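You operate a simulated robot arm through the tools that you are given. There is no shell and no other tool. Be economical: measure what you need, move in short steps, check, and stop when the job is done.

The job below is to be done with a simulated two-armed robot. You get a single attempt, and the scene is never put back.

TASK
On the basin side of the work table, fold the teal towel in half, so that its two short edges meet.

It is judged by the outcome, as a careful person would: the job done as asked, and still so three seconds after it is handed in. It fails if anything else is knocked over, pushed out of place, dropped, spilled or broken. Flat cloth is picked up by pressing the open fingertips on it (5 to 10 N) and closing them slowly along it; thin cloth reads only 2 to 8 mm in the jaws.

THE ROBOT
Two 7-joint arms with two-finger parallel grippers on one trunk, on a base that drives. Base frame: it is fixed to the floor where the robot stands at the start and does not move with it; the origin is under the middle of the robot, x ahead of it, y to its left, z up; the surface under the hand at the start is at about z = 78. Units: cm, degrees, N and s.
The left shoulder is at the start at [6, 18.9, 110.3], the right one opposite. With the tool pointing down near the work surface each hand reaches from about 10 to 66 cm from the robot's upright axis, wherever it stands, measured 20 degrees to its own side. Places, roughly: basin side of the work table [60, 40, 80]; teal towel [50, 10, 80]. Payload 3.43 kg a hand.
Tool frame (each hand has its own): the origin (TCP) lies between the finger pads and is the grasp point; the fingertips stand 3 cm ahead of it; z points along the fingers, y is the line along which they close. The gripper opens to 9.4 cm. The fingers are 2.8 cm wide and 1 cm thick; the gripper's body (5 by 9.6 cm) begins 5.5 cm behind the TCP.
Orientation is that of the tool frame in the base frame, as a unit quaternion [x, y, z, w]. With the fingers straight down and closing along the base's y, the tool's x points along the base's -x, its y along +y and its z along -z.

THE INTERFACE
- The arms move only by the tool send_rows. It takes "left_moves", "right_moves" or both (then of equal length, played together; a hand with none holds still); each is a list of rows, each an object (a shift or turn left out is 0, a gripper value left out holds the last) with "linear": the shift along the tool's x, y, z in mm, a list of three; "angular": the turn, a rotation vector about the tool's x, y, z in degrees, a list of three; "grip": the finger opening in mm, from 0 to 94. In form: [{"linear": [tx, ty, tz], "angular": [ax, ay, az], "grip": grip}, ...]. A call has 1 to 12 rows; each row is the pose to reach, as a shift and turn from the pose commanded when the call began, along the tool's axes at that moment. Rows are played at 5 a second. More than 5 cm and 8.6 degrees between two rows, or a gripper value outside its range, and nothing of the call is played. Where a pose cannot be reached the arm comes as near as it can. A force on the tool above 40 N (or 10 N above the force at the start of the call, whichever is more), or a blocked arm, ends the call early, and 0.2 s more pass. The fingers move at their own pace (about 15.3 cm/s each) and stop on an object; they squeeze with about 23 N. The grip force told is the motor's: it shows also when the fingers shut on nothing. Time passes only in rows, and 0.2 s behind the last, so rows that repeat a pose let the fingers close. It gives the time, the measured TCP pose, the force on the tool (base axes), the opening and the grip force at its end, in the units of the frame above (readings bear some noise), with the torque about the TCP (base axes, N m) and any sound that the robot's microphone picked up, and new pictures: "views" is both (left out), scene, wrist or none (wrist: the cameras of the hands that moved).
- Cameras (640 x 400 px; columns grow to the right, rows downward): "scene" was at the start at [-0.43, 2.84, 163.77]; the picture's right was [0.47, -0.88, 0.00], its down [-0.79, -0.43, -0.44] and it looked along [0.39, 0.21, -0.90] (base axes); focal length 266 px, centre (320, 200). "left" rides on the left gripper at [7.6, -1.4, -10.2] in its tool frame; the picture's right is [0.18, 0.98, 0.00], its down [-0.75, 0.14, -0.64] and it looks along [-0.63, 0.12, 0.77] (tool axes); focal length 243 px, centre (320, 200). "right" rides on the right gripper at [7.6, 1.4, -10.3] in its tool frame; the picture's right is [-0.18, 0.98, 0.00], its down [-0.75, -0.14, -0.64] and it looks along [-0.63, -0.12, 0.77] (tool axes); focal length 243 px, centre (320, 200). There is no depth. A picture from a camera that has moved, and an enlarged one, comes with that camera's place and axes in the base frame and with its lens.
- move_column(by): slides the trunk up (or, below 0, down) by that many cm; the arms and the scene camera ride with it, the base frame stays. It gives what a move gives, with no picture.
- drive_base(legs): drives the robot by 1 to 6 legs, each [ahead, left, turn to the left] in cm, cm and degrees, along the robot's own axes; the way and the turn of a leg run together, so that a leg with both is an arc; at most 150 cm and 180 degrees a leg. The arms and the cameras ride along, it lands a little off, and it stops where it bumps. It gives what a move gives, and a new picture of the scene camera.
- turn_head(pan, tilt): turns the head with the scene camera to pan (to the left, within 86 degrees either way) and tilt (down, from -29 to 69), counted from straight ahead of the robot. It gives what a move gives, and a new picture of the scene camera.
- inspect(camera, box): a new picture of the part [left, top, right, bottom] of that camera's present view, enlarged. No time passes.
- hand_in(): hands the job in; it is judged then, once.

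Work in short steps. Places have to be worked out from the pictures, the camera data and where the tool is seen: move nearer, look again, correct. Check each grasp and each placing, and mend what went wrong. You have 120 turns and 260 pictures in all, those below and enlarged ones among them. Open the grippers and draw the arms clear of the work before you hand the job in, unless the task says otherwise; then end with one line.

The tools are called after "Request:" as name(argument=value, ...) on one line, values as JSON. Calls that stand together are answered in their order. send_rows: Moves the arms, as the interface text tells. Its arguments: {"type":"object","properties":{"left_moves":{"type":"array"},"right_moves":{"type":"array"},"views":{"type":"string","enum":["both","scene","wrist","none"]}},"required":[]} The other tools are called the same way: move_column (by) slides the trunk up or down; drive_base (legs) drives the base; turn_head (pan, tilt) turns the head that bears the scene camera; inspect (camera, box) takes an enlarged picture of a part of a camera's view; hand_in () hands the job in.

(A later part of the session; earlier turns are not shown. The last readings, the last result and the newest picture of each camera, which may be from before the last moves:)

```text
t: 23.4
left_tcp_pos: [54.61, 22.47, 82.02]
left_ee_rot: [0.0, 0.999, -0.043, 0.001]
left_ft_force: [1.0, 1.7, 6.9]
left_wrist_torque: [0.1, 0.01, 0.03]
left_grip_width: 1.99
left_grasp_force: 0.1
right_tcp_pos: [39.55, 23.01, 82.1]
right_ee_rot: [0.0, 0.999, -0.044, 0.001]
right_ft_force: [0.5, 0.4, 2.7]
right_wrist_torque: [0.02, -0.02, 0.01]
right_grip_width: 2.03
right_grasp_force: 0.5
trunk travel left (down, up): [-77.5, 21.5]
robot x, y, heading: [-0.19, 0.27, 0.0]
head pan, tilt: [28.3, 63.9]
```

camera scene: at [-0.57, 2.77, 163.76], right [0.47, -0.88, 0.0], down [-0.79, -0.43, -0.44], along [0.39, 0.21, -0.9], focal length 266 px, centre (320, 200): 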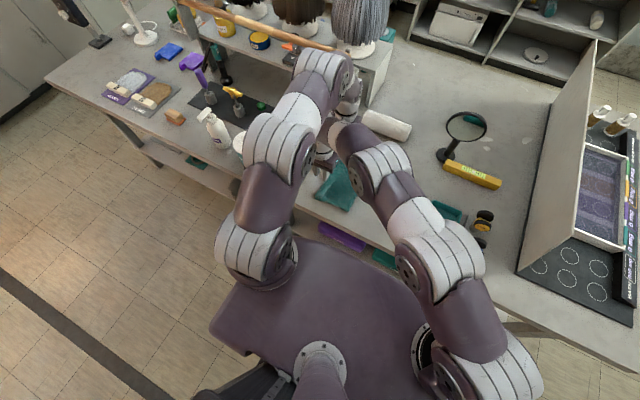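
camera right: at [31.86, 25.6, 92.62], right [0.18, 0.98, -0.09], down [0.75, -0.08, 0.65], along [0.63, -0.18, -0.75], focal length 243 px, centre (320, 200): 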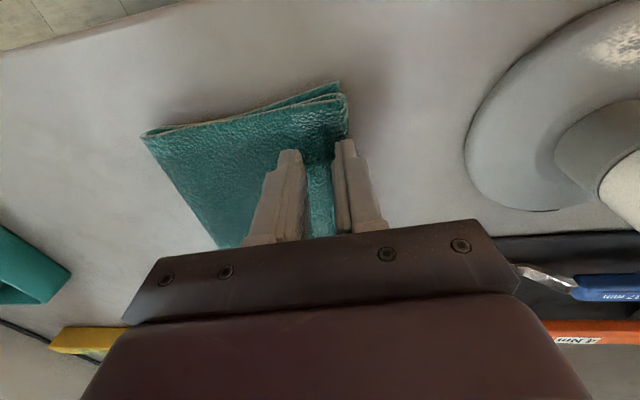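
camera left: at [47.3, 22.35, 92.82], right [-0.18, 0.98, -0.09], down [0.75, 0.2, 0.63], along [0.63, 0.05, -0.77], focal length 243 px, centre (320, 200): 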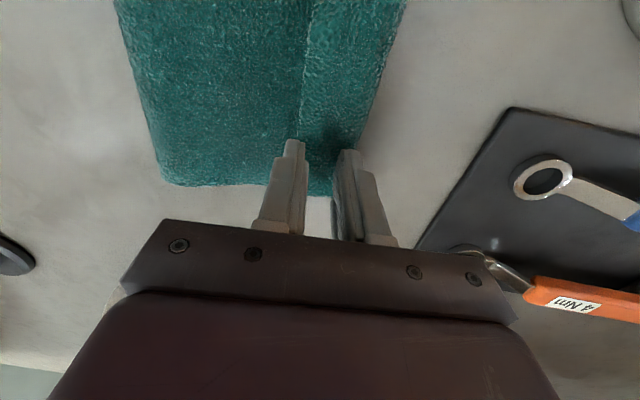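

Contact is light, 7 N on the left and 3 N on the right. I'm lowering the right a touch more and closing slowly.

Request:
send_rows(left_moves=[{"linear": [0, 0, 0], "grip": 18}, {"linear": [0, 0, 0], "grip": 15}, {"linear": [0, 0, 0], "grip": 12}, {"linear": [0, 0, 0], "grip": 9}, {"linear": [0, 0, 0], "grip": 6}, {"linear": [0, 0, 0], "grip": 3}, {"linear": [0, 0, 0], "grip": 0}, {"linear": [0, 0, 0], "grip": 0}], right_moves=[{"linear": [0, 0, 0.7], "grip": 18}, {"linear": [0, 0, 0.7], "grip": 15}, {"linear": [0, 0, 0.7], "grip": 12}, {"linear": [0, 0, 0.7], "grip": 9}, {"linear": [0, 0, 0.7], "grip": 6}, {"linear": [0, 0, 0.7], "grip": 3}, {"linear": [0, 0, 0.7], "grip": 0}, {"linear": [0, 0, 0.7], "grip": 0}], views="wrist")

```text
t: 25.2
left_tcp_pos: [54.67, 22.5, 81.85]
left_ee_rot: [0.0, 0.999, -0.044, 0.0]
left_ft_force: [-1.1, 0.7, 7.8]
left_wrist_torque: [0.02, 0.03, 0.01]
left_grip_width: 0.4
left_grasp_force: 22.8
right_tcp_pos: [39.54, 22.88, 81.92]
right_ee_rot: [0.002, 0.999, -0.043, -0.001]
right_ft_force: [-0.7, 0.6, 0.3]
right_wrist_torque: [0.02, -0.01, -0.02]
right_grip_width: 0.43
right_grasp_force: 22.9
trunk travel left (down, up): [-77.5, 21.5]
robot x, y, heading: [0.1, -0.04, -0.2]
head pan, tilt: [28.3, 63.9]
camera right: at [31.76, 25.3, 91.94], right [0.18, 0.98, -0.09], down [0.75, -0.08, 0.65], along [0.63, -0.18, -0.75], focal length 243 px, centre (320, 200)
camera left: at [47.16, 22.0, 92.08], right [-0.18, 0.98, -0.09], down [0.75, 0.2, 0.63], along [0.63, 0.05, -0.77], focal length 243 px, centre (320, 200)
```

right: 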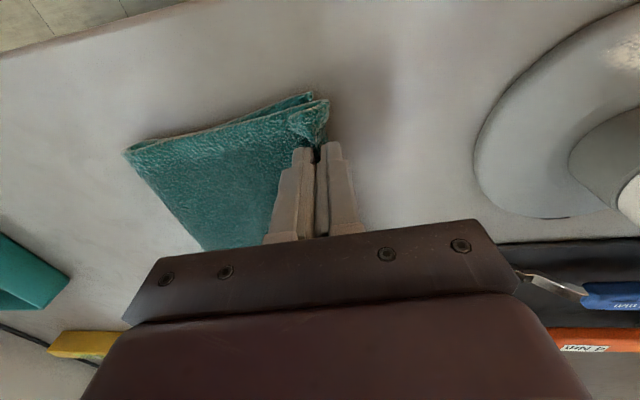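
left: 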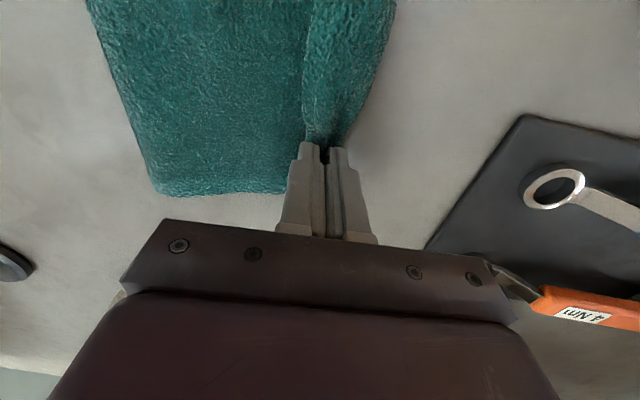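

A reading of 4 mm on both hands suggests only the flap is pinched. I'm lifting 3 cm to see.

Request:
send_rows(left_moves=[{"linear": [0, 0, -10]}, {"linear": [0, 2, -20]}, {"linear": [0, 5, -30]}, {"linear": [0, 5, -30]}], right_moves=[{"linear": [0, 0, -10]}, {"linear": [0, 2, -20]}, {"linear": [0, 5, -30]}, {"linear": [0, 5, -30]}], views="wrist")

```text
t: 26.2
left_tcp_pos: [54.9, 23.33, 84.8]
left_ee_rot: [0.0, 0.999, -0.044, 0.0]
left_ft_force: [-0.9, -0.3, 0.6]
left_wrist_torque: [-0.05, 0.02, -0.02]
left_grip_width: 0.4
left_grasp_force: 23.0
right_tcp_pos: [39.41, 23.44, 84.78]
right_ee_rot: [0.0, 0.999, -0.044, 0.0]
right_ft_force: [0.3, -0.5, -0.6]
right_wrist_torque: [0.03, 0.03, 0.0]
right_grip_width: 0.43
right_grasp_force: 22.5
trunk travel left (down, up): [-77.5, 21.5]
robot x, y, heading: [-0.04, 0.03, -0.2]
head pan, tilt: [28.3, 63.9]
camera right: at [31.76, 25.79, 94.85], right [0.18, 0.98, -0.09], down [0.75, -0.08, 0.65], along [0.63, -0.18, -0.75], focal length 243 px, centre (320, 200)
camera left: at [47.3, 22.82, 95.01], right [-0.18, 0.98, -0.09], down [0.75, 0.2, 0.63], along [0.63, 0.05, -0.77], focal length 243 px, centre (320, 200)
```

right: 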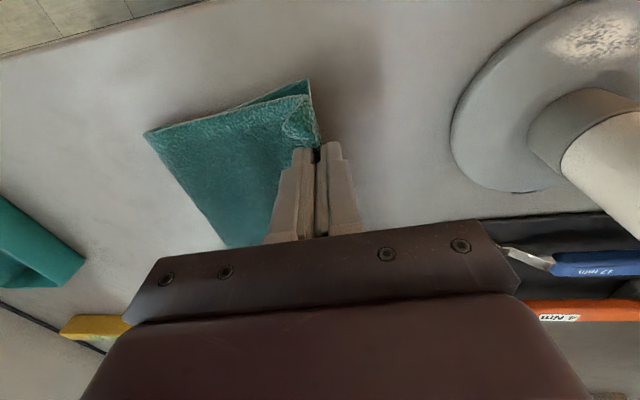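
left: 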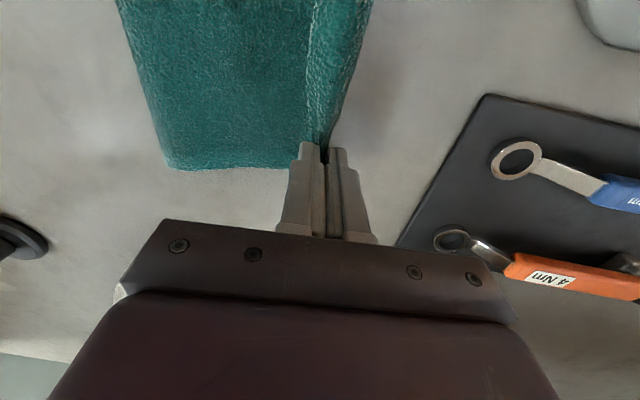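

I'm zooming in on both pinches to see which layers are held.

Request:
inspect(camera="right", box=[220, 60, 380, 160])

Request:
inspect(camera="left", box=[260, 60, 420, 160])

```text
4.00 times, centred on (300, 110) of right
camera zoom: at [31.76, 25.79, 94.85], right [0.18, 0.98, -0.09], down [0.75, -0.08, 0.65], along [0.63, -0.18, -0.75], focal length 970 px, centre (400, 560)
```

zoom: 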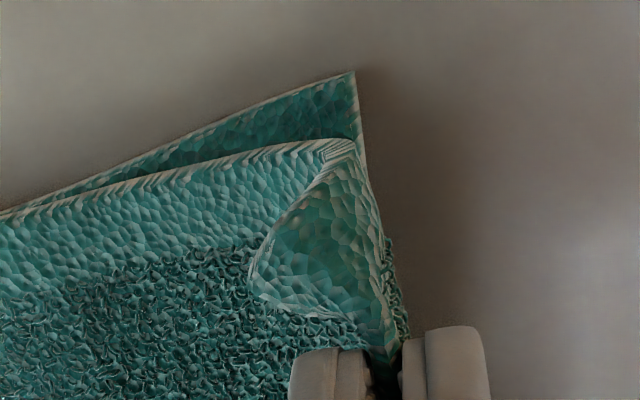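

```text
4.00 times, centred on (340, 110) of left
camera zoom: at [47.3, 22.82, 95.01], right [-0.18, 0.98, -0.09], down [0.75, 0.2, 0.63], along [0.63, 0.05, -0.77], focal length 970 px, centre (240, 560)
```

zoom: 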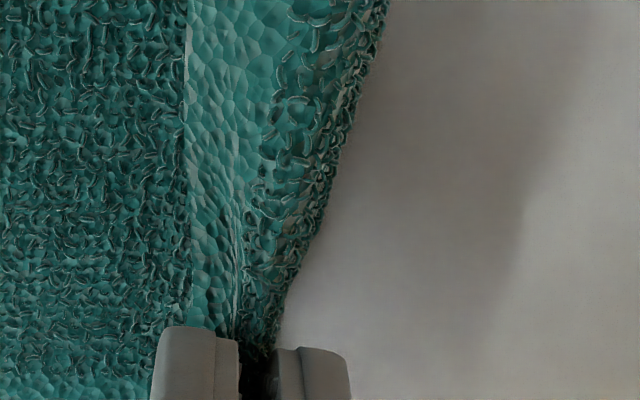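

Only the top layer is held, now about 1 cm from its raw edge. The near side of the towel has slid roughly 2 cm to the right, so its lower corner is at y≈23. I'll lift back over the fold to straighten the sheet and look.

Request:
send_rows(left_moves=[{"linear": [0, -20, -20]}, {"linear": [0, -45, -40]}, {"linear": [0, -70, -60]}, {"linear": [0, -90, -75]}, {"linear": [0, -90, -75]}], right_moves=[{"linear": [0, -20, -20]}, {"linear": [0, -45, -40]}, {"linear": [0, -70, -60]}, {"linear": [0, -90, -75]}, {"linear": [0, -90, -75]}], views="wrist")

```text
t: 27.4
left_tcp_pos: [54.54, 15.08, 92.96]
left_ee_rot: [0.0, 0.999, -0.044, 0.0]
left_ft_force: [-0.1, -0.3, 0.3]
left_wrist_torque: [-0.01, 0.01, -0.01]
left_grip_width: 0.39
left_grasp_force: 22.8
right_tcp_pos: [39.75, 15.49, 93.12]
right_ee_rot: [0.0, 0.999, -0.045, 0.001]
right_ft_force: [-0.5, -1.0, -1.0]
right_wrist_torque: [0.03, -0.01, 0.0]
right_grip_width: 0.42
right_grasp_force: 23.2
trunk travel left (down, up): [-77.5, 21.5]
robot x, y, heading: [-0.03, 0.01, 0.1]
head pan, tilt: [28.3, 63.9]
camera right: at [32.01, 17.86, 103.06], right [0.18, 0.98, -0.09], down [0.75, -0.08, 0.65], along [0.63, -0.19, -0.75], focal length 243 px, centre (320, 200)
camera left: at [47.18, 14.6, 103.24], right [-0.18, 0.98, -0.09], down [0.75, 0.2, 0.63], along [0.63, 0.05, -0.77], focal length 243 px, centre (320, 200)
```

right: 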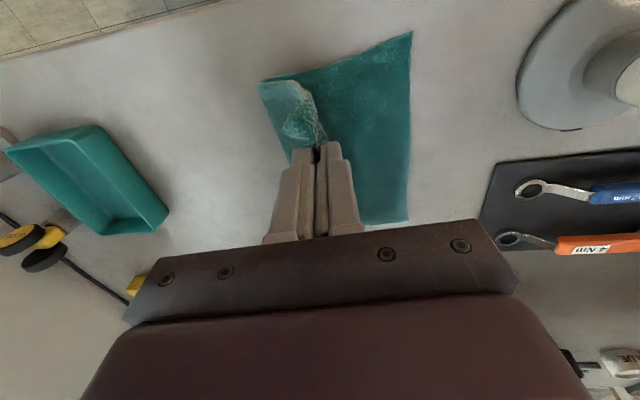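
left: 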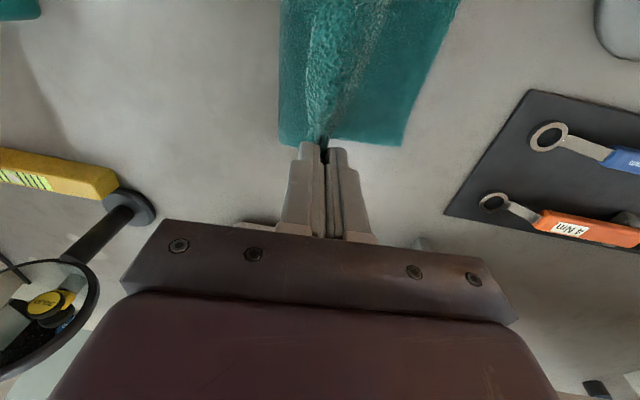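

The lower edge is now at y≈22.6 near and 23.6 far. I'll carry the upper edge back over it and release from about 4 cm up, so the short turned strip can straighten as it falls.

Request:
send_rows(left_moves=[{"linear": [0, 25, 10]}, {"linear": [0, 50, 25]}, {"linear": [0, 70, 42]}, {"linear": [0, 85, 60]}, {"linear": [0, 85, 60]}, {"linear": [0, 85, 60], "grip": 40}, {"linear": [0, 85, 50], "grip": 60}, {"linear": [0, 85, 20]}, {"linear": [0, 85, -10]}], right_moves=[{"linear": [0, 22, 10]}, {"linear": [0, 42, 25]}, {"linear": [0, 60, 42]}, {"linear": [0, 72, 60]}, {"linear": [0, 72, 60]}, {"linear": [0, 72, 60], "grip": 40}, {"linear": [0, 72, 50], "grip": 60}, {"linear": [0, 72, 20]}, {"linear": [0, 72, -10]}], views="wrist")

```text
t: 29.4
left_tcp_pos: [54.72, 23.64, 93.37]
left_ee_rot: [0.0, 0.999, -0.043, -0.001]
left_ft_force: [0.0, 0.4, 0.6]
left_wrist_torque: [-0.02, 0.02, -0.02]
left_grip_width: 6.02
left_grasp_force: 0.1
right_tcp_pos: [39.25, 22.52, 93.03]
right_ee_rot: [0.0, 0.999, -0.043, 0.0]
right_ft_force: [-0.8, 0.0, -0.5]
right_wrist_torque: [0.0, -0.01, -0.03]
right_grip_width: 6.0
right_grasp_force: 0.0
right hand out of reach, approached as far as the arm can: row 9
trunk travel left (down, up): [-77.5, 21.5]
robot x, y, heading: [0.11, 0.4, -0.3]
head pan, tilt: [28.3, 63.9]
camera right: at [31.43, 24.81, 103.05], right [0.18, 0.98, -0.09], down [0.75, -0.08, 0.65], along [0.63, -0.18, -0.75], focal length 243 px, centre (320, 200)
camera left: at [47.22, 23.08, 103.53], right [-0.18, 0.98, -0.09], down [0.75, 0.2, 0.63], along [0.63, 0.05, -0.77], focal length 243 px, centre (320, 200)
```

right: 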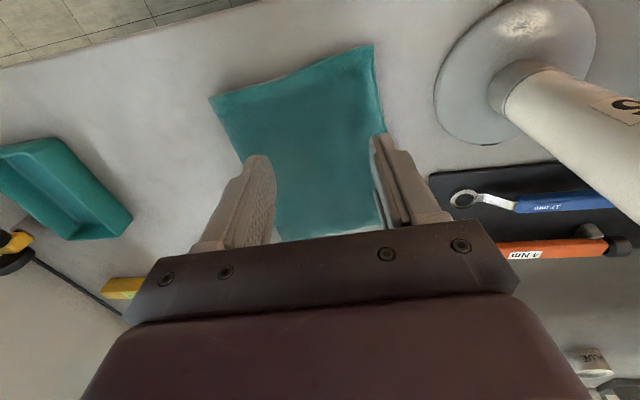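
left: 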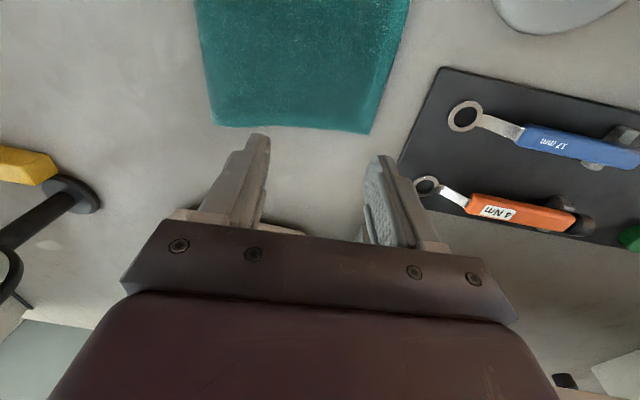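

Dropping it worked: the flap has opened out and the fold looks flat. I'll back the right arm off and up, then look closely.

Request:
send_rows(left_moves=[{"linear": [0, 0, -30]}, {"linear": [0, 0, -60]}, {"linear": [0, 0, -60]}, {"linear": [0, 0, -60]}, {"linear": [0, 0, -60]}, {"linear": [0, 0, -60]}, {"linear": [0, 0, -60]}, {"linear": [0, 0, -60]}], right_moves=[{"linear": [0, -30, -10]}, {"linear": [0, -70, -15]}, {"linear": [0, -110, -20]}, {"linear": [0, -150, -20]}, {"linear": [0, -190, -20]}, {"linear": [0, -230, -20]}, {"linear": [20, -260, -20]}, {"linear": [30, -290, -20]}])

Request:
inspect(camera="scene", box=[280, 110, 440, 250])

Request:
inspect(camera="left", box=[120, 0, 440, 200])

```text
t: 31.2
left_tcp_pos: [54.61, 24.1, 99.28]
left_ee_rot: [0.0, 0.999, -0.044, -0.001]
left_ft_force: [0.5, -0.5, 1.1]
left_wrist_torque: [0.03, 0.02, 0.0]
left_grip_width: 6.01
left_grasp_force: 0.1
right_tcp_pos: [36.22, -6.69, 97.68]
right_ee_rot: [0.001, 0.999, -0.043, 0.0]
right_ft_force: [0.7, 0.3, 0.2]
right_wrist_torque: [0.01, 0.02, 0.02]
right_grip_width: 6.0
right_grasp_force: 0.1
trunk travel left (down, up): [-77.5, 21.5]
robot x, y, heading: [-0.0, -0.31, -0.3]
head pan, tilt: [28.3, 63.9]
camera scene: at [-0.45, 2.72, 163.77], right [0.47, -0.88, 0.0], down [-0.79, -0.43, -0.44], along [0.39, 0.21, -0.9], focal length 266 px, centre (320, 200)
camera right: at [28.52, -4.26, 107.8], right [0.18, 0.98, -0.08], down [0.75, -0.09, 0.65], along [0.63, -0.18, -0.75], focal length 243 px, centre (320, 200)
camera left: at [47.06, 23.59, 109.45], right [-0.18, 0.98, -0.08], down [0.75, 0.2, 0.63], along [0.63, 0.05, -0.77], focal length 243 px, centre (320, 200)
```

scene: 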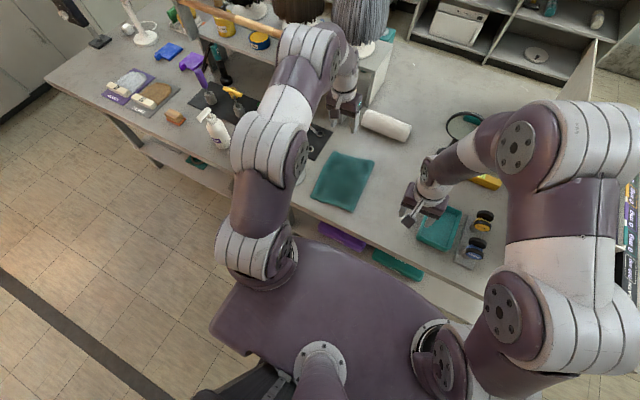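
right: 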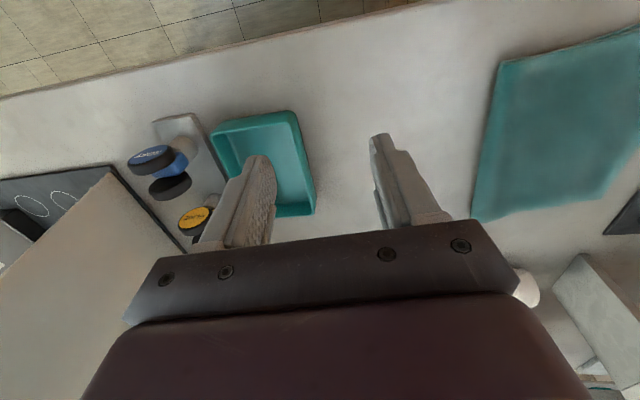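
left: 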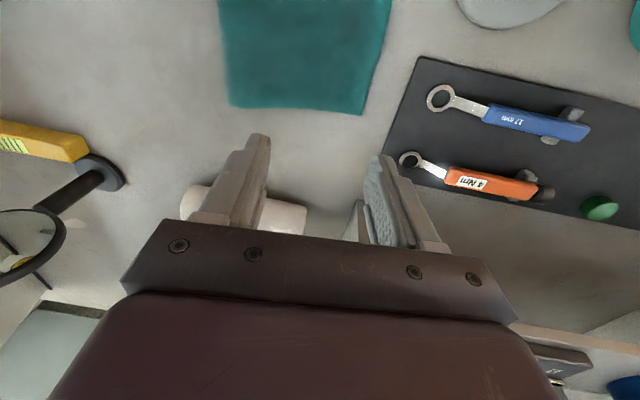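

```text
2.86 times, centred on (360, 180) of scene
camera zoom: at [-0.45, 2.72, 163.77], right [0.47, -0.88, 0.0], down [-0.79, -0.43, -0.44], along [0.39, 0.21, -0.9], focal length 761 px, centre (206, 257)
```

zoom: 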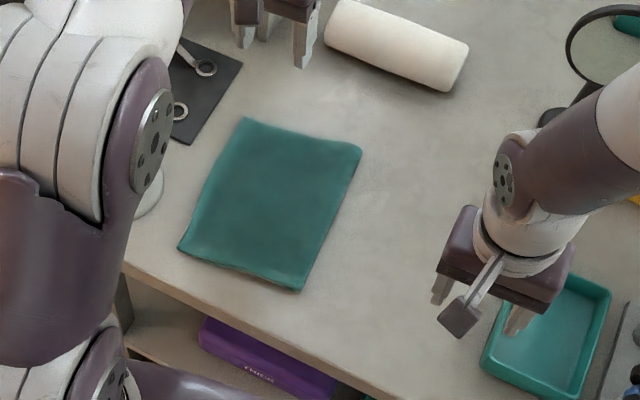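

```text
2.00 times, centred on (280, 100) of left
camera zoom: at [47.06, 23.59, 109.45], right [-0.18, 0.98, -0.08], down [0.75, 0.2, 0.63], along [0.63, 0.05, -0.77], focal length 485 px, centre (400, 400)
```

zoom: 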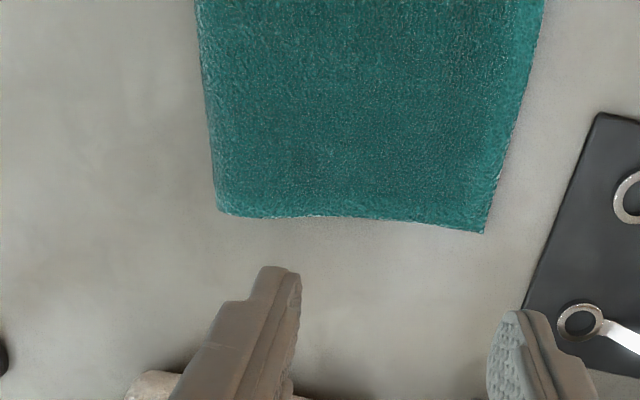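

The fold looks neat. I'm drawing the left arm back to its start area, where its camera sees the left edges best.

Request:
send_rows(left_moves=[{"linear": [20, -10, -30], "angular": [-5, 0, 0]}, {"linear": [60, -20, -50], "angular": [-5, 0, 0]}, {"linear": [100, -20, -60], "angular": [-5, 0, 0]}, {"linear": [140, -20, -60], "angular": [-5, 0, 0]}, {"linear": [180, -15, -60], "angular": [-5, 0, 0]}, {"linear": [220, 0, -60], "angular": [-5, 0, 0]}, {"linear": [236, 10, -60], "angular": [-5, 0, 0]}])

Request:
inspect(camera="left", box=[100, 40, 360, 230])

Request:
inspect(camera="right", box=[440, 0, 640, 240])

```text
t: 32.8
left_tcp_pos: [30.84, 25.76, 104.82]
left_ee_rot: [0.0, 1.0, 0.001, 0.0]
left_ft_force: [0.5, 0.9, -0.1]
left_wrist_torque: [0.02, -0.03, 0.0]
left_grip_width: 6.01
left_grasp_force: 0.1
right_tcp_pos: [36.36, -6.44, 97.73]
right_ee_rot: [-0.001, 0.999, -0.043, 0.001]
right_ft_force: [-0.2, 0.1, 0.2]
right_wrist_torque: [-0.04, -0.01, 0.02]
right_grip_width: 6.0
right_grasp_force: 0.1
trunk travel left (down, up): [-77.5, 21.5]
robot x, y, heading: [-0.02, 0.16, -0.1]
head pan, tilt: [28.3, 63.9]
camera scene: at [-0.43, 2.85, 163.77], right [0.47, -0.88, 0.0], down [-0.79, -0.43, -0.44], along [0.39, 0.21, -0.9], focal length 266 px, centre (320, 200)
camera left: at [23.32, 24.24, 115.04], right [-0.18, 0.98, 0.0], down [0.75, 0.14, 0.64], along [0.63, 0.12, -0.77], focal length 243 px, centre (320, 200)
```

scene: 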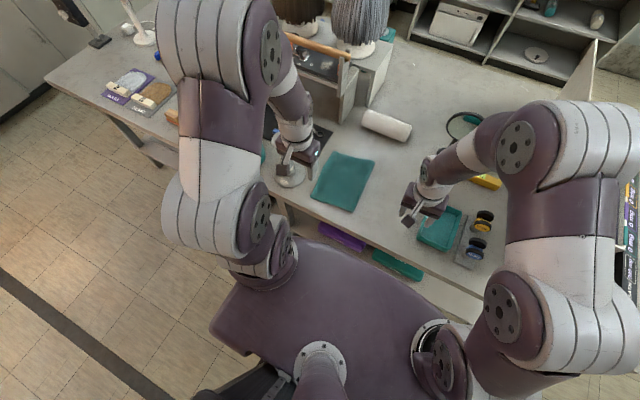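
left: 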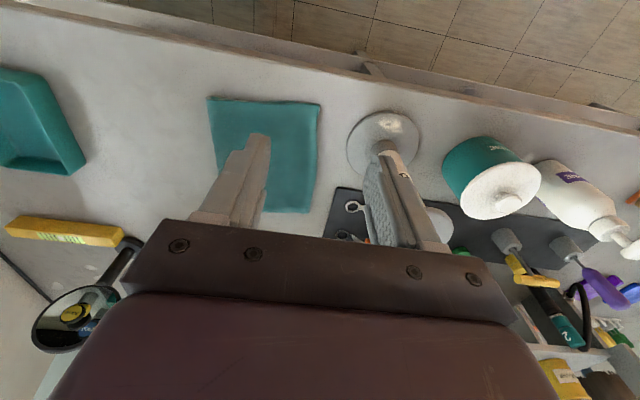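

```text
2.11 times, centred on (230, 135) of left
camera zoom: at [23.32, 24.24, 115.04], right [-0.18, 0.98, 0.0], down [0.75, 0.14, 0.64], along [0.63, 0.12, -0.77], focal length 511 px, centre (510, 337)
```

zoom: 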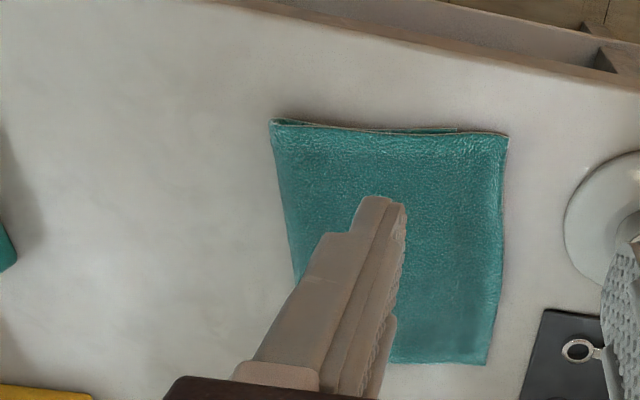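

```text
1.67 times, centred on (540, 120) of right
camera zoom: at [28.55, -4.13, 107.81], right [0.18, 0.98, -0.09], down [0.75, -0.08, 0.65], along [0.63, -0.18, -0.75], focal length 404 px, centre (-47, 333)
```

zoom: 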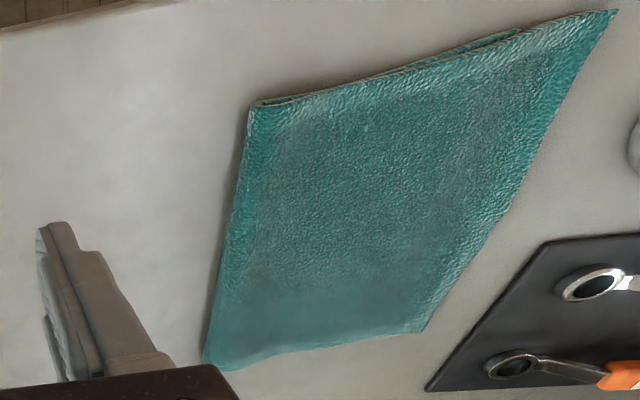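

The wrist view shows the upper layer overshooting the lower edge by about 3.5 cm near and 4.5 cm far. I'll pick up that overhanging single layer, which now faces the right way, and lay it again further right. The left hand goes first.

Request:
send_rows(left_moves=[{"linear": [-40, -20, 0], "grip": 20}, {"linear": [-80, -20, 10]}, {"linear": [-120, -15, 20]}, {"linear": [-160, -10, 40]}, {"linear": [-200, 0, 60]}, {"linear": [-236, 8, 80]}, {"linear": [-236, 8, 110]}, {"linear": [-236, 8, 140]}], views="wrist")

Request:
send_rows(right_moves=[{"linear": [0, 40, 0], "angular": [-5, 0, 0], "grip": 20}, {"linear": [-10, 80, 0], "angular": [-5, 0, 0]}, {"linear": [-20, 120, 0], "angular": [-5, 0, 0]}, {"linear": [-30, 160, 0], "angular": [-5, 0, 0]}, {"linear": [-32, 200, 0], "angular": [-5, 0, 0]}, {"linear": [-32, 240, 10], "angular": [-5, 0, 0]}, {"linear": [-32, 280, 20], "angular": [-5, 0, 0]}, {"linear": [-32, 300, 50], "angular": [-5, 0, 0]}, {"linear": [-32, 312, 85], "angular": [-5, 0, 0]}, {"linear": [-32, 312, 110], "angular": [-5, 0, 0]}], views="both")

```text
t: 34.6
left_tcp_pos: [55.06, 26.58, 90.93]
left_ee_rot: [0.0, 1.0, -0.001, 0.0]
left_ft_force: [1.0, 0.5, 0.0]
left_wrist_torque: [0.0, 0.02, 0.02]
left_grip_width: 1.99
left_grasp_force: 0.0
right_tcp_pos: [36.33, -6.54, 97.77]
right_ee_rot: [0.001, 0.999, -0.044, -0.001]
right_ft_force: [0.4, -0.3, 0.6]
right_wrist_torque: [0.04, 0.01, 0.0]
right_grip_width: 6.0
right_grasp_force: 0.1
trunk travel left (down, up): [-77.5, 21.5]
robot x, y, heading: [-0.09, 0.05, 0.2]
head pan, tilt: [28.3, 63.9]
camera left: at [47.46, 25.15, 101.16], right [-0.18, 0.98, 0.0], down [0.75, 0.14, 0.64], along [0.63, 0.12, -0.77], focal length 243 px, centre (320, 200)
```

left: 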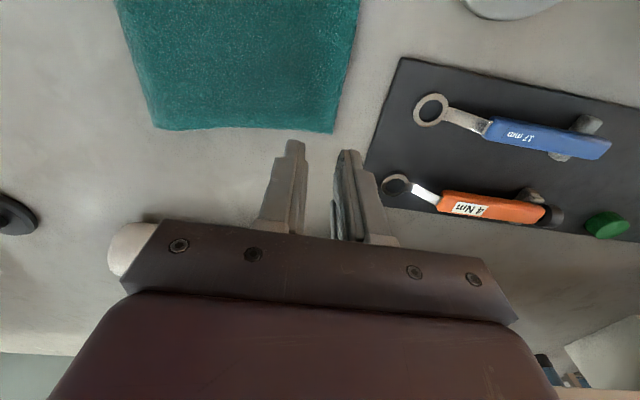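

```text
t: 36.8
left_tcp_pos: [54.92, 26.54, 91.2]
left_ee_rot: [0.0, 1.0, 0.0, 0.0]
left_ft_force: [0.1, 0.3, 0.5]
left_wrist_torque: [-0.01, 0.02, -0.02]
left_grip_width: 2.0
left_grasp_force: 0.0
right_tcp_pos: [39.52, 23.8, 84.05]
right_ee_rot: [0.0, 1.0, 0.0, 0.0]
right_ft_force: [-0.3, -0.2, -0.1]
right_wrist_torque: [0.0, 0.0, -0.02]
right_grip_width: 1.98
right_grasp_force: 0.1
trunk travel left (down, up): [-77.5, 21.5]
robot x, y, heading: [-0.11, 0.15, -0.2]
head pan, tilt: [28.3, 63.9]
camera scene: at [-0.38, 2.83, 163.77], right [0.47, -0.88, 0.0], down [-0.79, -0.43, -0.44], along [0.39, 0.21, -0.9], focal length 266 px, centre (320, 200)
camera right: at [31.75, 25.32, 94.27], right [0.18, 0.98, 0.0], down [0.75, -0.14, 0.64], along [0.63, -0.12, -0.77], focal length 243 px, centre (320, 200)
```

scene: 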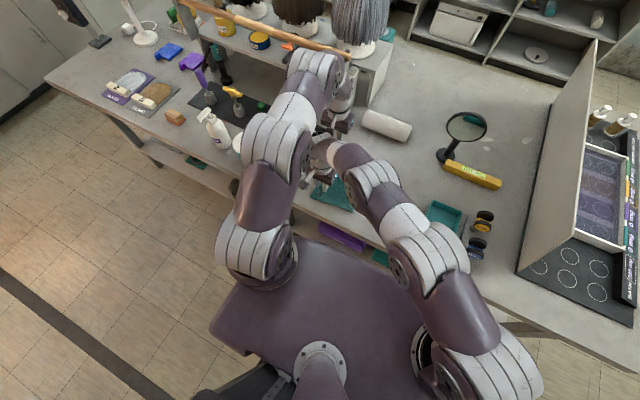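
right: 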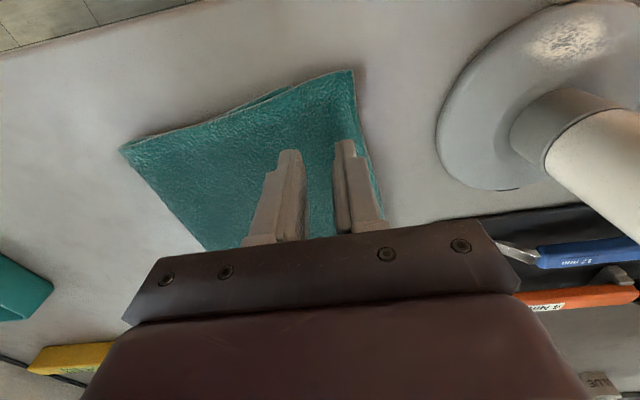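

The upper edge is at y≈27 near and 28.3 far. I'm positioning both hands over it and lowering to just above contact.

Request:
send_rows(left_moves=[{"linear": [0, 0, 30]}, {"linear": [0, 0, 60]}, {"linear": [0, 0, 80]}, {"linear": [0, 0, 92]}, {"linear": [0, 0, 95]}], right_moves=[{"linear": [0, 7, 0]}, {"linear": [0, 14, 0]}, {"linear": [0, 14, 10]}, {"linear": [0, 14, 20]}, {"linear": [0, 14, 24]}], views="wrist")

```text
t: 38.0
left_tcp_pos: [54.88, 26.55, 81.56]
left_ee_rot: [0.0, 1.0, 0.0, 0.0]
left_ft_force: [-0.4, 0.6, 0.1]
left_wrist_torque: [0.02, 0.02, 0.03]
left_grip_width: 1.98
left_grasp_force: 0.0
right_tcp_pos: [39.36, 25.06, 81.75]
right_ee_rot: [0.0, 1.0, 0.001, 0.0]
right_ft_force: [-0.2, 0.7, -0.5]
right_wrist_torque: [-0.02, 0.02, -0.02]
right_grip_width: 1.99
right_grasp_force: 0.0
trunk travel left (down, up): [-77.5, 21.5]
robot x, y, heading: [-0.07, -0.1, -0.0]
head pan, tilt: [28.3, 63.9]
camera right: at [31.65, 26.57, 91.92], right [0.18, 0.98, 0.0], down [0.75, -0.14, 0.64], along [0.63, -0.12, -0.77], focal length 243 px, centre (320, 200)
camera left: at [47.26, 25.12, 91.77], right [-0.18, 0.98, 0.0], down [0.75, 0.14, 0.64], along [0.63, 0.12, -0.77], focal length 243 px, centre (320, 200)
```

right: 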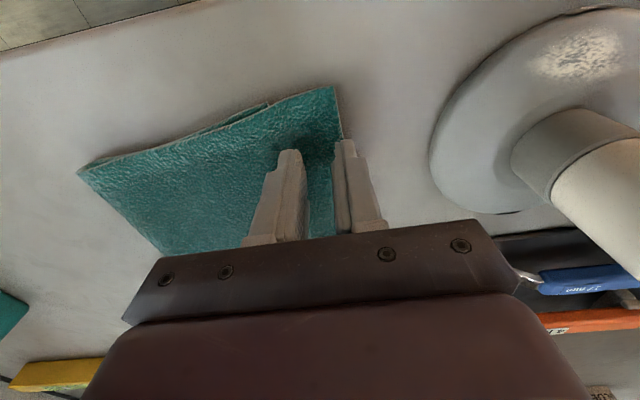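
left: 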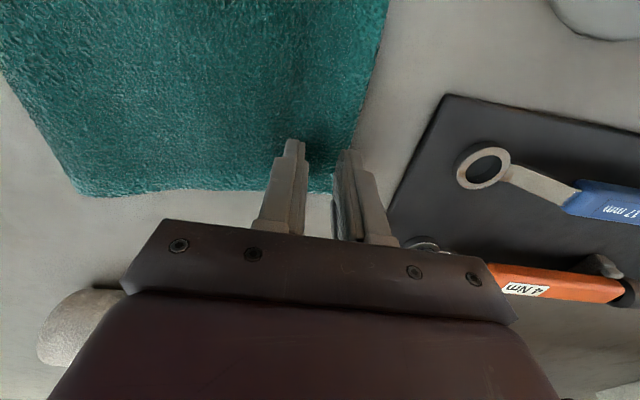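

The left-hand fingertips straddle the edges as wanted. I'm pressing down to light contact.

Request:
send_rows(left_moves=[{"linear": [0, 0, 1]}, {"linear": [0, 0, 2]}, {"linear": [0, 0, 2.5]}, {"linear": [0, 0, 2.5]}], right_moves=[{"linear": [0, -2, 2]}, {"linear": [0, -2, 3]}, {"linear": [0, -2, 4]}, {"linear": [0, -2, 4.5]}], views="none")

```text
t: 39.0
left_tcp_pos: [54.63, 26.56, 81.37]
left_ee_rot: [0.0, 1.0, 0.0, -0.001]
left_ft_force: [0.8, -0.4, 1.8]
left_wrist_torque: [-0.03, 0.0, 0.01]
left_grip_width: 2.01
left_grasp_force: 0.0
right_tcp_pos: [39.37, 24.85, 81.27]
right_ee_rot: [0.0, 1.0, 0.001, 0.001]
right_ft_force: [-1.7, -0.6, 7.9]
right_wrist_torque: [-0.08, 0.05, -0.02]
right_grip_width: 2.0
right_grasp_force: 0.0
trunk travel left (down, up): [-77.5, 21.5]
robot x, y, heading: [-0.17, -0.47, 0.2]
head pan, tilt: [28.3, 63.9]
```

The right hand is good at 8 N. I'm lowering the left 1 mm more, then closing slowly.

Request:
send_rows(left_moves=[{"linear": [0, 0, 1]}, {"linear": [0, 0, 1.2]}, {"linear": [0, 0, 1.2], "grip": 18}, {"linear": [0, 0, 1.2], "grip": 15}, {"linear": [0, 0, 1.2], "grip": 12}, {"linear": [0, 0, 1.2], "grip": 9}, {"linear": [0, 0, 1.2], "grip": 6}, {"linear": [0, 0, 1.2], "grip": 3}, {"linear": [0, 0, 1.2], "grip": 0}, {"linear": [0, 0, 1.2], "grip": 0}], right_moves=[{"linear": [0, 0, 0]}, {"linear": [0, 0, 0]}, {"linear": [0, 0, 0], "grip": 18}, {"linear": [0, 0, 0], "grip": 15}, {"linear": [0, 0, 0], "grip": 12}, {"linear": [0, 0, 0], "grip": 9}, {"linear": [0, 0, 0], "grip": 6}, {"linear": [0, 0, 0], "grip": 3}, {"linear": [0, 0, 0], "grip": 0}, {"linear": [0, 0, 0], "grip": 0}], views="wrist")

```text
t: 41.2
left_tcp_pos: [54.57, 26.55, 81.41]
left_ee_rot: [0.0, 1.0, 0.0, 0.0]
left_ft_force: [-0.5, 0.5, 2.5]
left_wrist_torque: [-0.05, 0.08, 0.01]
left_grip_width: 0.37
left_grasp_force: 23.4
right_tcp_pos: [39.38, 24.73, 81.38]
right_ee_rot: [0.0, 1.0, 0.0, 0.001]
right_ft_force: [1.0, -1.1, 10.2]
right_wrist_torque: [-0.07, -0.04, 0.02]
right_grip_width: 0.4
right_grasp_force: 23.2
trunk travel left (down, up): [-77.5, 21.5]
robot x, y, heading: [-0.17, 0.28, -0.1]
head pan, tilt: [28.3, 63.9]
camera right: at [31.68, 26.35, 91.54], right [0.18, 0.98, 0.0], down [0.75, -0.14, 0.64], along [0.63, -0.12, -0.77], focal length 243 px, centre (320, 200)
camera left: at [47.05, 25.04, 91.56], right [-0.18, 0.98, 0.0], down [0.75, 0.14, 0.64], along [0.63, 0.12, -0.77], focal length 243 px, centre (320, 200)
```

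right: 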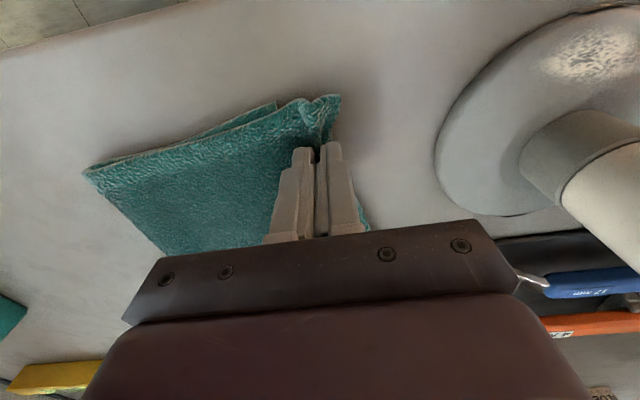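
left: 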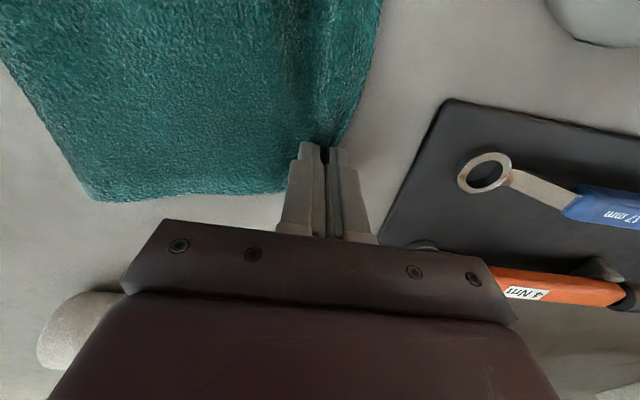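

Both hands hold the overhanging strip at 4 mm. I'm lifting it back along an arc to above y≈9 so the fold line can roll further right.

Request:
send_rows(left_moves=[{"linear": [0, -5, -25]}, {"linear": [0, -20, -50]}, {"linear": [0, -45, -75]}, {"linear": [0, -75, -92]}, {"linear": [0, -105, -103]}, {"linear": [0, -140, -106]}, {"linear": [0, -170, -106]}, {"linear": [0, -190, -100]}, {"linear": [0, -190, -100]}], right_moves=[{"linear": [0, -5, -25]}, {"linear": [0, -20, -50]}, {"linear": [0, -45, -75]}, {"linear": [0, -75, -92]}, {"linear": [0, -105, -103]}, {"linear": [0, -140, -106]}, {"linear": [0, -165, -106]}, {"linear": [0, -185, -100]}, {"linear": [0, -185, -100]}], views="wrist")

```text
t: 43.2
left_tcp_pos: [54.92, 7.45, 91.21]
left_ee_rot: [0.0, 1.0, 0.0, 0.0]
left_ft_force: [-0.5, 0.2, -0.7]
left_wrist_torque: [-0.02, -0.02, -0.01]
left_grip_width: 0.35
left_grasp_force: 22.8
right_tcp_pos: [39.36, 6.22, 91.14]
right_ee_rot: [0.001, 1.0, 0.001, 0.0]
right_ft_force: [0.8, 0.6, 0.9]
right_wrist_torque: [0.02, -0.04, -0.05]
right_grip_width: 0.42
right_grasp_force: 23.0
trunk travel left (down, up): [-77.5, 21.5]
robot x, y, heading: [-0.08, 0.05, 0.3]
head pan, tilt: [28.3, 63.9]
camera right: at [31.72, 7.79, 101.46], right [0.18, 0.98, 0.0], down [0.75, -0.14, 0.64], along [0.63, -0.12, -0.77], focal length 243 px, centre (320, 200)
camera left: at [47.31, 6.01, 101.34], right [-0.18, 0.98, 0.0], down [0.75, 0.14, 0.64], along [0.63, 0.12, -0.77], focal length 243 px, centre (320, 200)
```

right: 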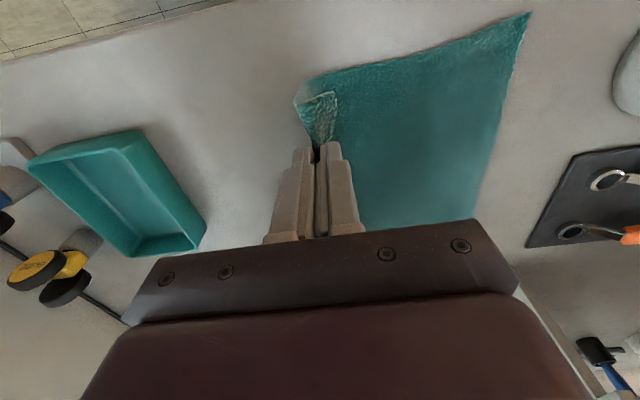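
left: 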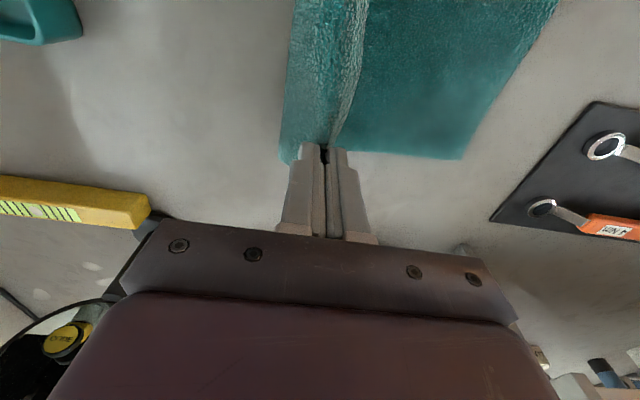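

The lower edge is at y≈23.2 near and 23.7 far, and the turned strip now hangs on the left side as wanted. I'm carrying it back over, slightly past the target, then down and back onto it.

Request:
send_rows(left_moves=[{"linear": [0, 30, -8]}, {"linear": [0, 65, -8]}, {"linear": [0, 100, 2]}, {"linear": [0, 130, 20]}, {"linear": [0, 152, 40]}, {"linear": [0, 164, 55]}, {"linear": [0, 160, 70]}, {"linear": [0, 154, 82]}, {"linear": [0, 150, 90]}, {"linear": [0, 150, 90]}], right_moves=[{"linear": [0, 32, -8]}, {"linear": [0, 70, -8]}, {"linear": [0, 107, 2]}, {"linear": [0, 138, 20]}, {"linear": [0, 160, 40]}, {"linear": [0, 172, 55]}, {"linear": [0, 168, 70]}, {"linear": [0, 162, 82]}, {"linear": [0, 158, 90]}, {"linear": [0, 158, 90]}], views="wrist")

```text
t: 45.4
left_tcp_pos: [54.71, 22.34, 82.41]
left_ee_rot: [0.0, 1.0, 0.001, 0.001]
left_ft_force: [-1.1, 0.0, 3.1]
left_wrist_torque: [0.04, 0.03, 0.02]
left_grip_width: 0.37
left_grasp_force: 23.3
right_tcp_pos: [39.56, 22.03, 82.29]
right_ee_rot: [0.0, 1.0, 0.001, 0.001]
right_ft_force: [2.7, 0.0, 3.4]
right_wrist_torque: [-0.02, -0.07, 0.03]
right_grip_width: 0.4
right_grasp_force: 22.9
trunk travel left (down, up): [-77.5, 21.5]
robot x, y, heading: [0.1, -0.29, 0.3]
head pan, tilt: [28.3, 63.9]
camera right: at [31.82, 23.59, 92.46], right [0.18, 0.98, 0.0], down [0.75, -0.14, 0.64], along [0.63, -0.12, -0.77], focal length 243 px, centre (320, 200)
camera left: at [47.15, 20.95, 92.53], right [-0.18, 0.98, 0.0], down [0.75, 0.14, 0.64], along [0.63, 0.12, -0.77], focal length 243 px, centre (320, 200)
```

right: 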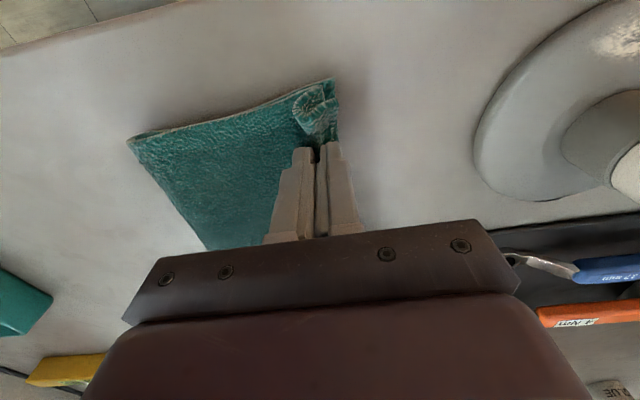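
left: 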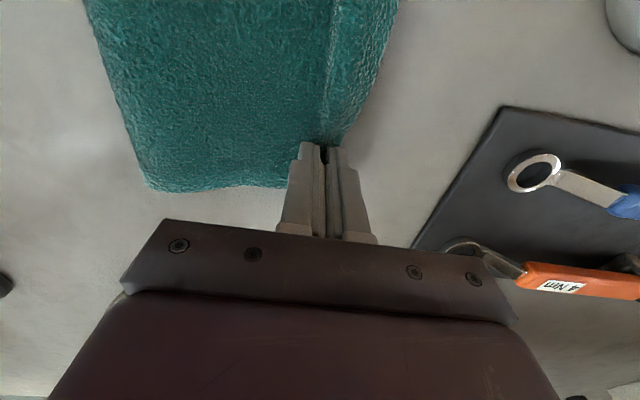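

The strip lies on the left, over the lower edge. I'm opening slowly so the fingers spread the ridge flat, then rising straight up.

Request:
send_rows(left_moves=[{"grip": 5}, {"grip": 10}, {"grip": 15}, {"grip": 20}, {"grip": 25}, {"linear": [0, 0, -15]}, {"linear": [0, 0, -45]}, {"linear": [0, 0, -90]}, {"linear": [0, 0, -120]}], right_moves=[{"grip": 5}, {"grip": 10}, {"grip": 15}, {"grip": 20}, {"grip": 25}, {"linear": [0, 0, -15]}, {"linear": [0, 0, -45]}, {"linear": [0, 0, -90]}, {"linear": [0, 0, -110]}], views="wrist")

```text
t: 47.4
left_tcp_pos: [54.65, 22.23, 94.43]
left_ee_rot: [0.0, 1.0, 0.0, -0.001]
left_ft_force: [-1.5, -0.5, -0.3]
left_wrist_torque: [0.03, 0.0, -0.04]
left_grip_width: 2.51
left_grasp_force: 0.0
right_tcp_pos: [39.35, 22.09, 93.25]
right_ee_rot: [0.0, 1.0, 0.0, 0.0]
right_ft_force: [-0.8, -0.4, 0.3]
right_wrist_torque: [-0.02, -0.02, -0.06]
right_grip_width: 2.48
right_grasp_force: 0.0
trunk travel left (down, up): [-77.5, 21.5]
robot x, y, heading: [0.04, -0.05, -0.2]
head pan, tilt: [28.3, 63.9]
camera right: at [31.66, 23.59, 103.44], right [0.18, 0.98, 0.0], down [0.75, -0.14, 0.64], along [0.63, -0.12, -0.77], focal length 243 px, centre (320, 200)
camera left: at [47.09, 20.96, 104.59], right [-0.18, 0.98, 0.0], down [0.75, 0.14, 0.64], along [0.63, 0.12, -0.77], focal length 243 px, centre (320, 200)
```

right: 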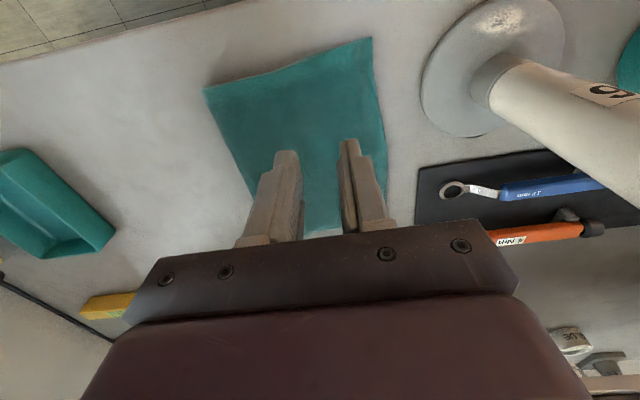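
left: 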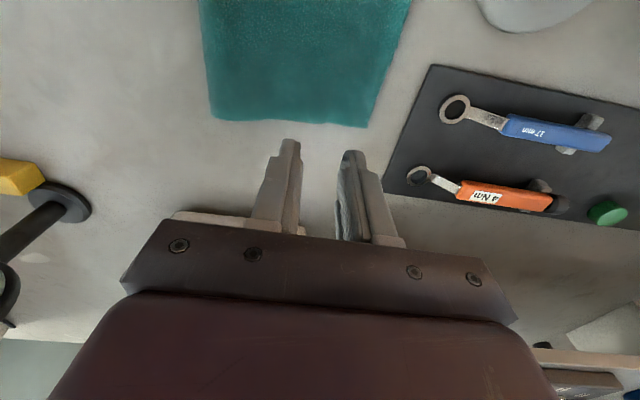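

The upper edge seems to have sprung left again, to y≈27–28. I'm zooming in to find the lower edge before I correct it.

Request:
inspect(camera="right", box=[190, 20, 400, 150])

Request:
inspect(camera="left", box=[190, 0, 430, 150])

```text
3.05 times, centred on (295, 85) of right
camera zoom: at [31.66, 23.59, 103.44], right [0.18, 0.98, 0.0], down [0.75, -0.14, 0.64], along [0.63, -0.12, -0.77], focal length 739 px, centre (396, 550)
```

zoom: 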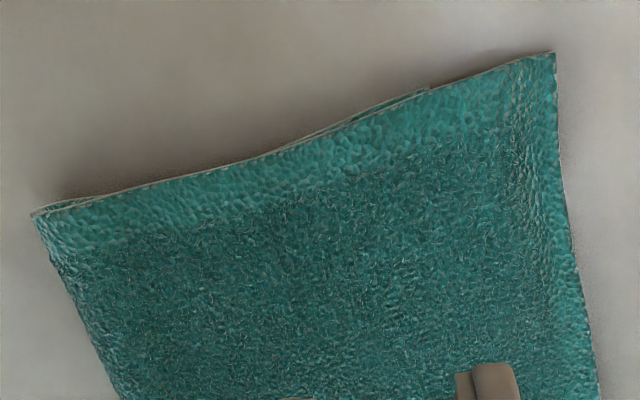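

```text
2.67 times, centred on (310, 75) of left
camera zoom: at [47.09, 20.96, 104.59], right [-0.18, 0.98, 0.0], down [0.75, 0.14, 0.64], along [0.63, 0.12, -0.77], focal length 647 px, centre (347, 533)
```

zoom: 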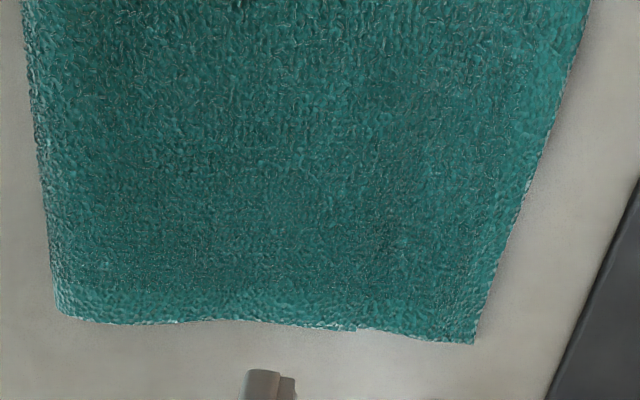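

The upper edge overshoots by about 3.5–4 cm again. My swing past the target pulled the fold line left. I'll grip the overhang again and use a smaller arc this time.

Request:
send_rows(left_moves=[{"linear": [0, 22, 0], "grip": 20}, {"linear": [0, 44, 20]}, {"linear": [0, 44, 60]}, {"linear": [0, 44, 95]}, {"linear": [0, 44, 118]}, {"linear": [0, 44, 127]}], right_moves=[{"linear": [0, 20, 0], "grip": 20}, {"linear": [0, 39, 20]}, {"linear": [0, 39, 50]}, {"linear": [0, 39, 85]}, {"linear": [0, 39, 107]}, {"linear": [0, 39, 115]}], views="wrist")

```text
t: 48.8
left_tcp_pos: [54.87, 26.86, 81.69]
left_ee_rot: [0.0, 1.0, 0.0, 0.001]
left_ft_force: [-0.6, 0.0, 0.2]
left_wrist_torque: [0.0, 0.0, -0.01]
left_grip_width: 1.98
left_grasp_force: 0.2
right_tcp_pos: [39.38, 25.84, 81.66]
right_ee_rot: [0.0, 1.0, 0.0, 0.0]
right_ft_force: [1.1, -0.4, -0.1]
right_wrist_torque: [0.0, -0.01, -0.03]
right_grip_width: 1.97
right_grasp_force: 0.0
trunk travel left (down, up): [-77.5, 21.5]
robot x, y, heading: [-0.24, 0.08, -0.3]
head pan, tilt: [28.3, 63.9]
camera right: at [31.72, 27.31, 91.93], right [0.18, 0.98, 0.0], down [0.75, -0.14, 0.64], along [0.63, -0.12, -0.77], focal length 243 px, centre (320, 200)
camera left: at [47.33, 25.43, 91.79], right [-0.18, 0.98, 0.0], down [0.75, 0.14, 0.64], along [0.63, 0.12, -0.77], focal length 243 px, centre (320, 200)
```

right: 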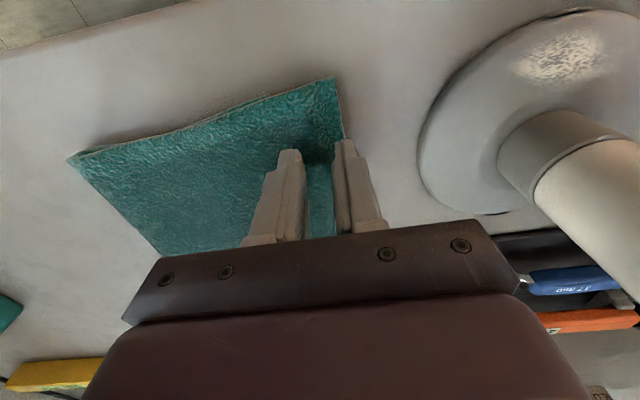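
left: 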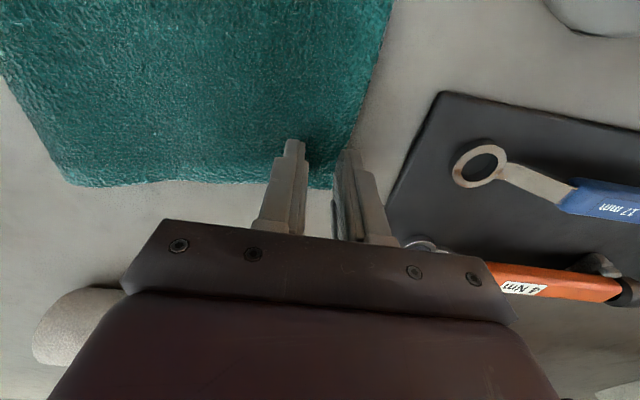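

The fingers straddle the edge as before. I'm pressing lightly.

Request:
send_rows(left_moves=[{"linear": [0, -2, 2]}, {"linear": [0, -2, 3.5]}, {"linear": [0, -2, 4.5]}, {"linear": [0, -2, 4.5]}], right_moves=[{"linear": [0, -2, 2]}, {"linear": [0, -2, 3]}, {"linear": [0, -2, 4]}, {"linear": [0, -2, 4]}], views="none")

```text
t: 49.8
left_tcp_pos: [54.74, 26.67, 81.31]
left_ee_rot: [0.0, 1.0, -0.001, 0.001]
left_ft_force: [1.0, 0.9, 5.5]
left_wrist_torque: [-0.03, -0.05, 0.01]
left_grip_width: 1.99
left_grasp_force: 0.0
right_tcp_pos: [39.4, 25.8, 81.41]
right_ee_rot: [-0.001, 1.0, 0.0, 0.001]
right_ft_force: [1.4, -0.2, 4.4]
right_wrist_torque: [-0.06, -0.02, 0.01]
right_grip_width: 2.01
right_grasp_force: 0.0
trunk travel left (down, up): [-77.5, 21.5]
robot x, y, heading: [-0.06, 0.07, 0.1]
head pan, tilt: [28.3, 63.9]
```

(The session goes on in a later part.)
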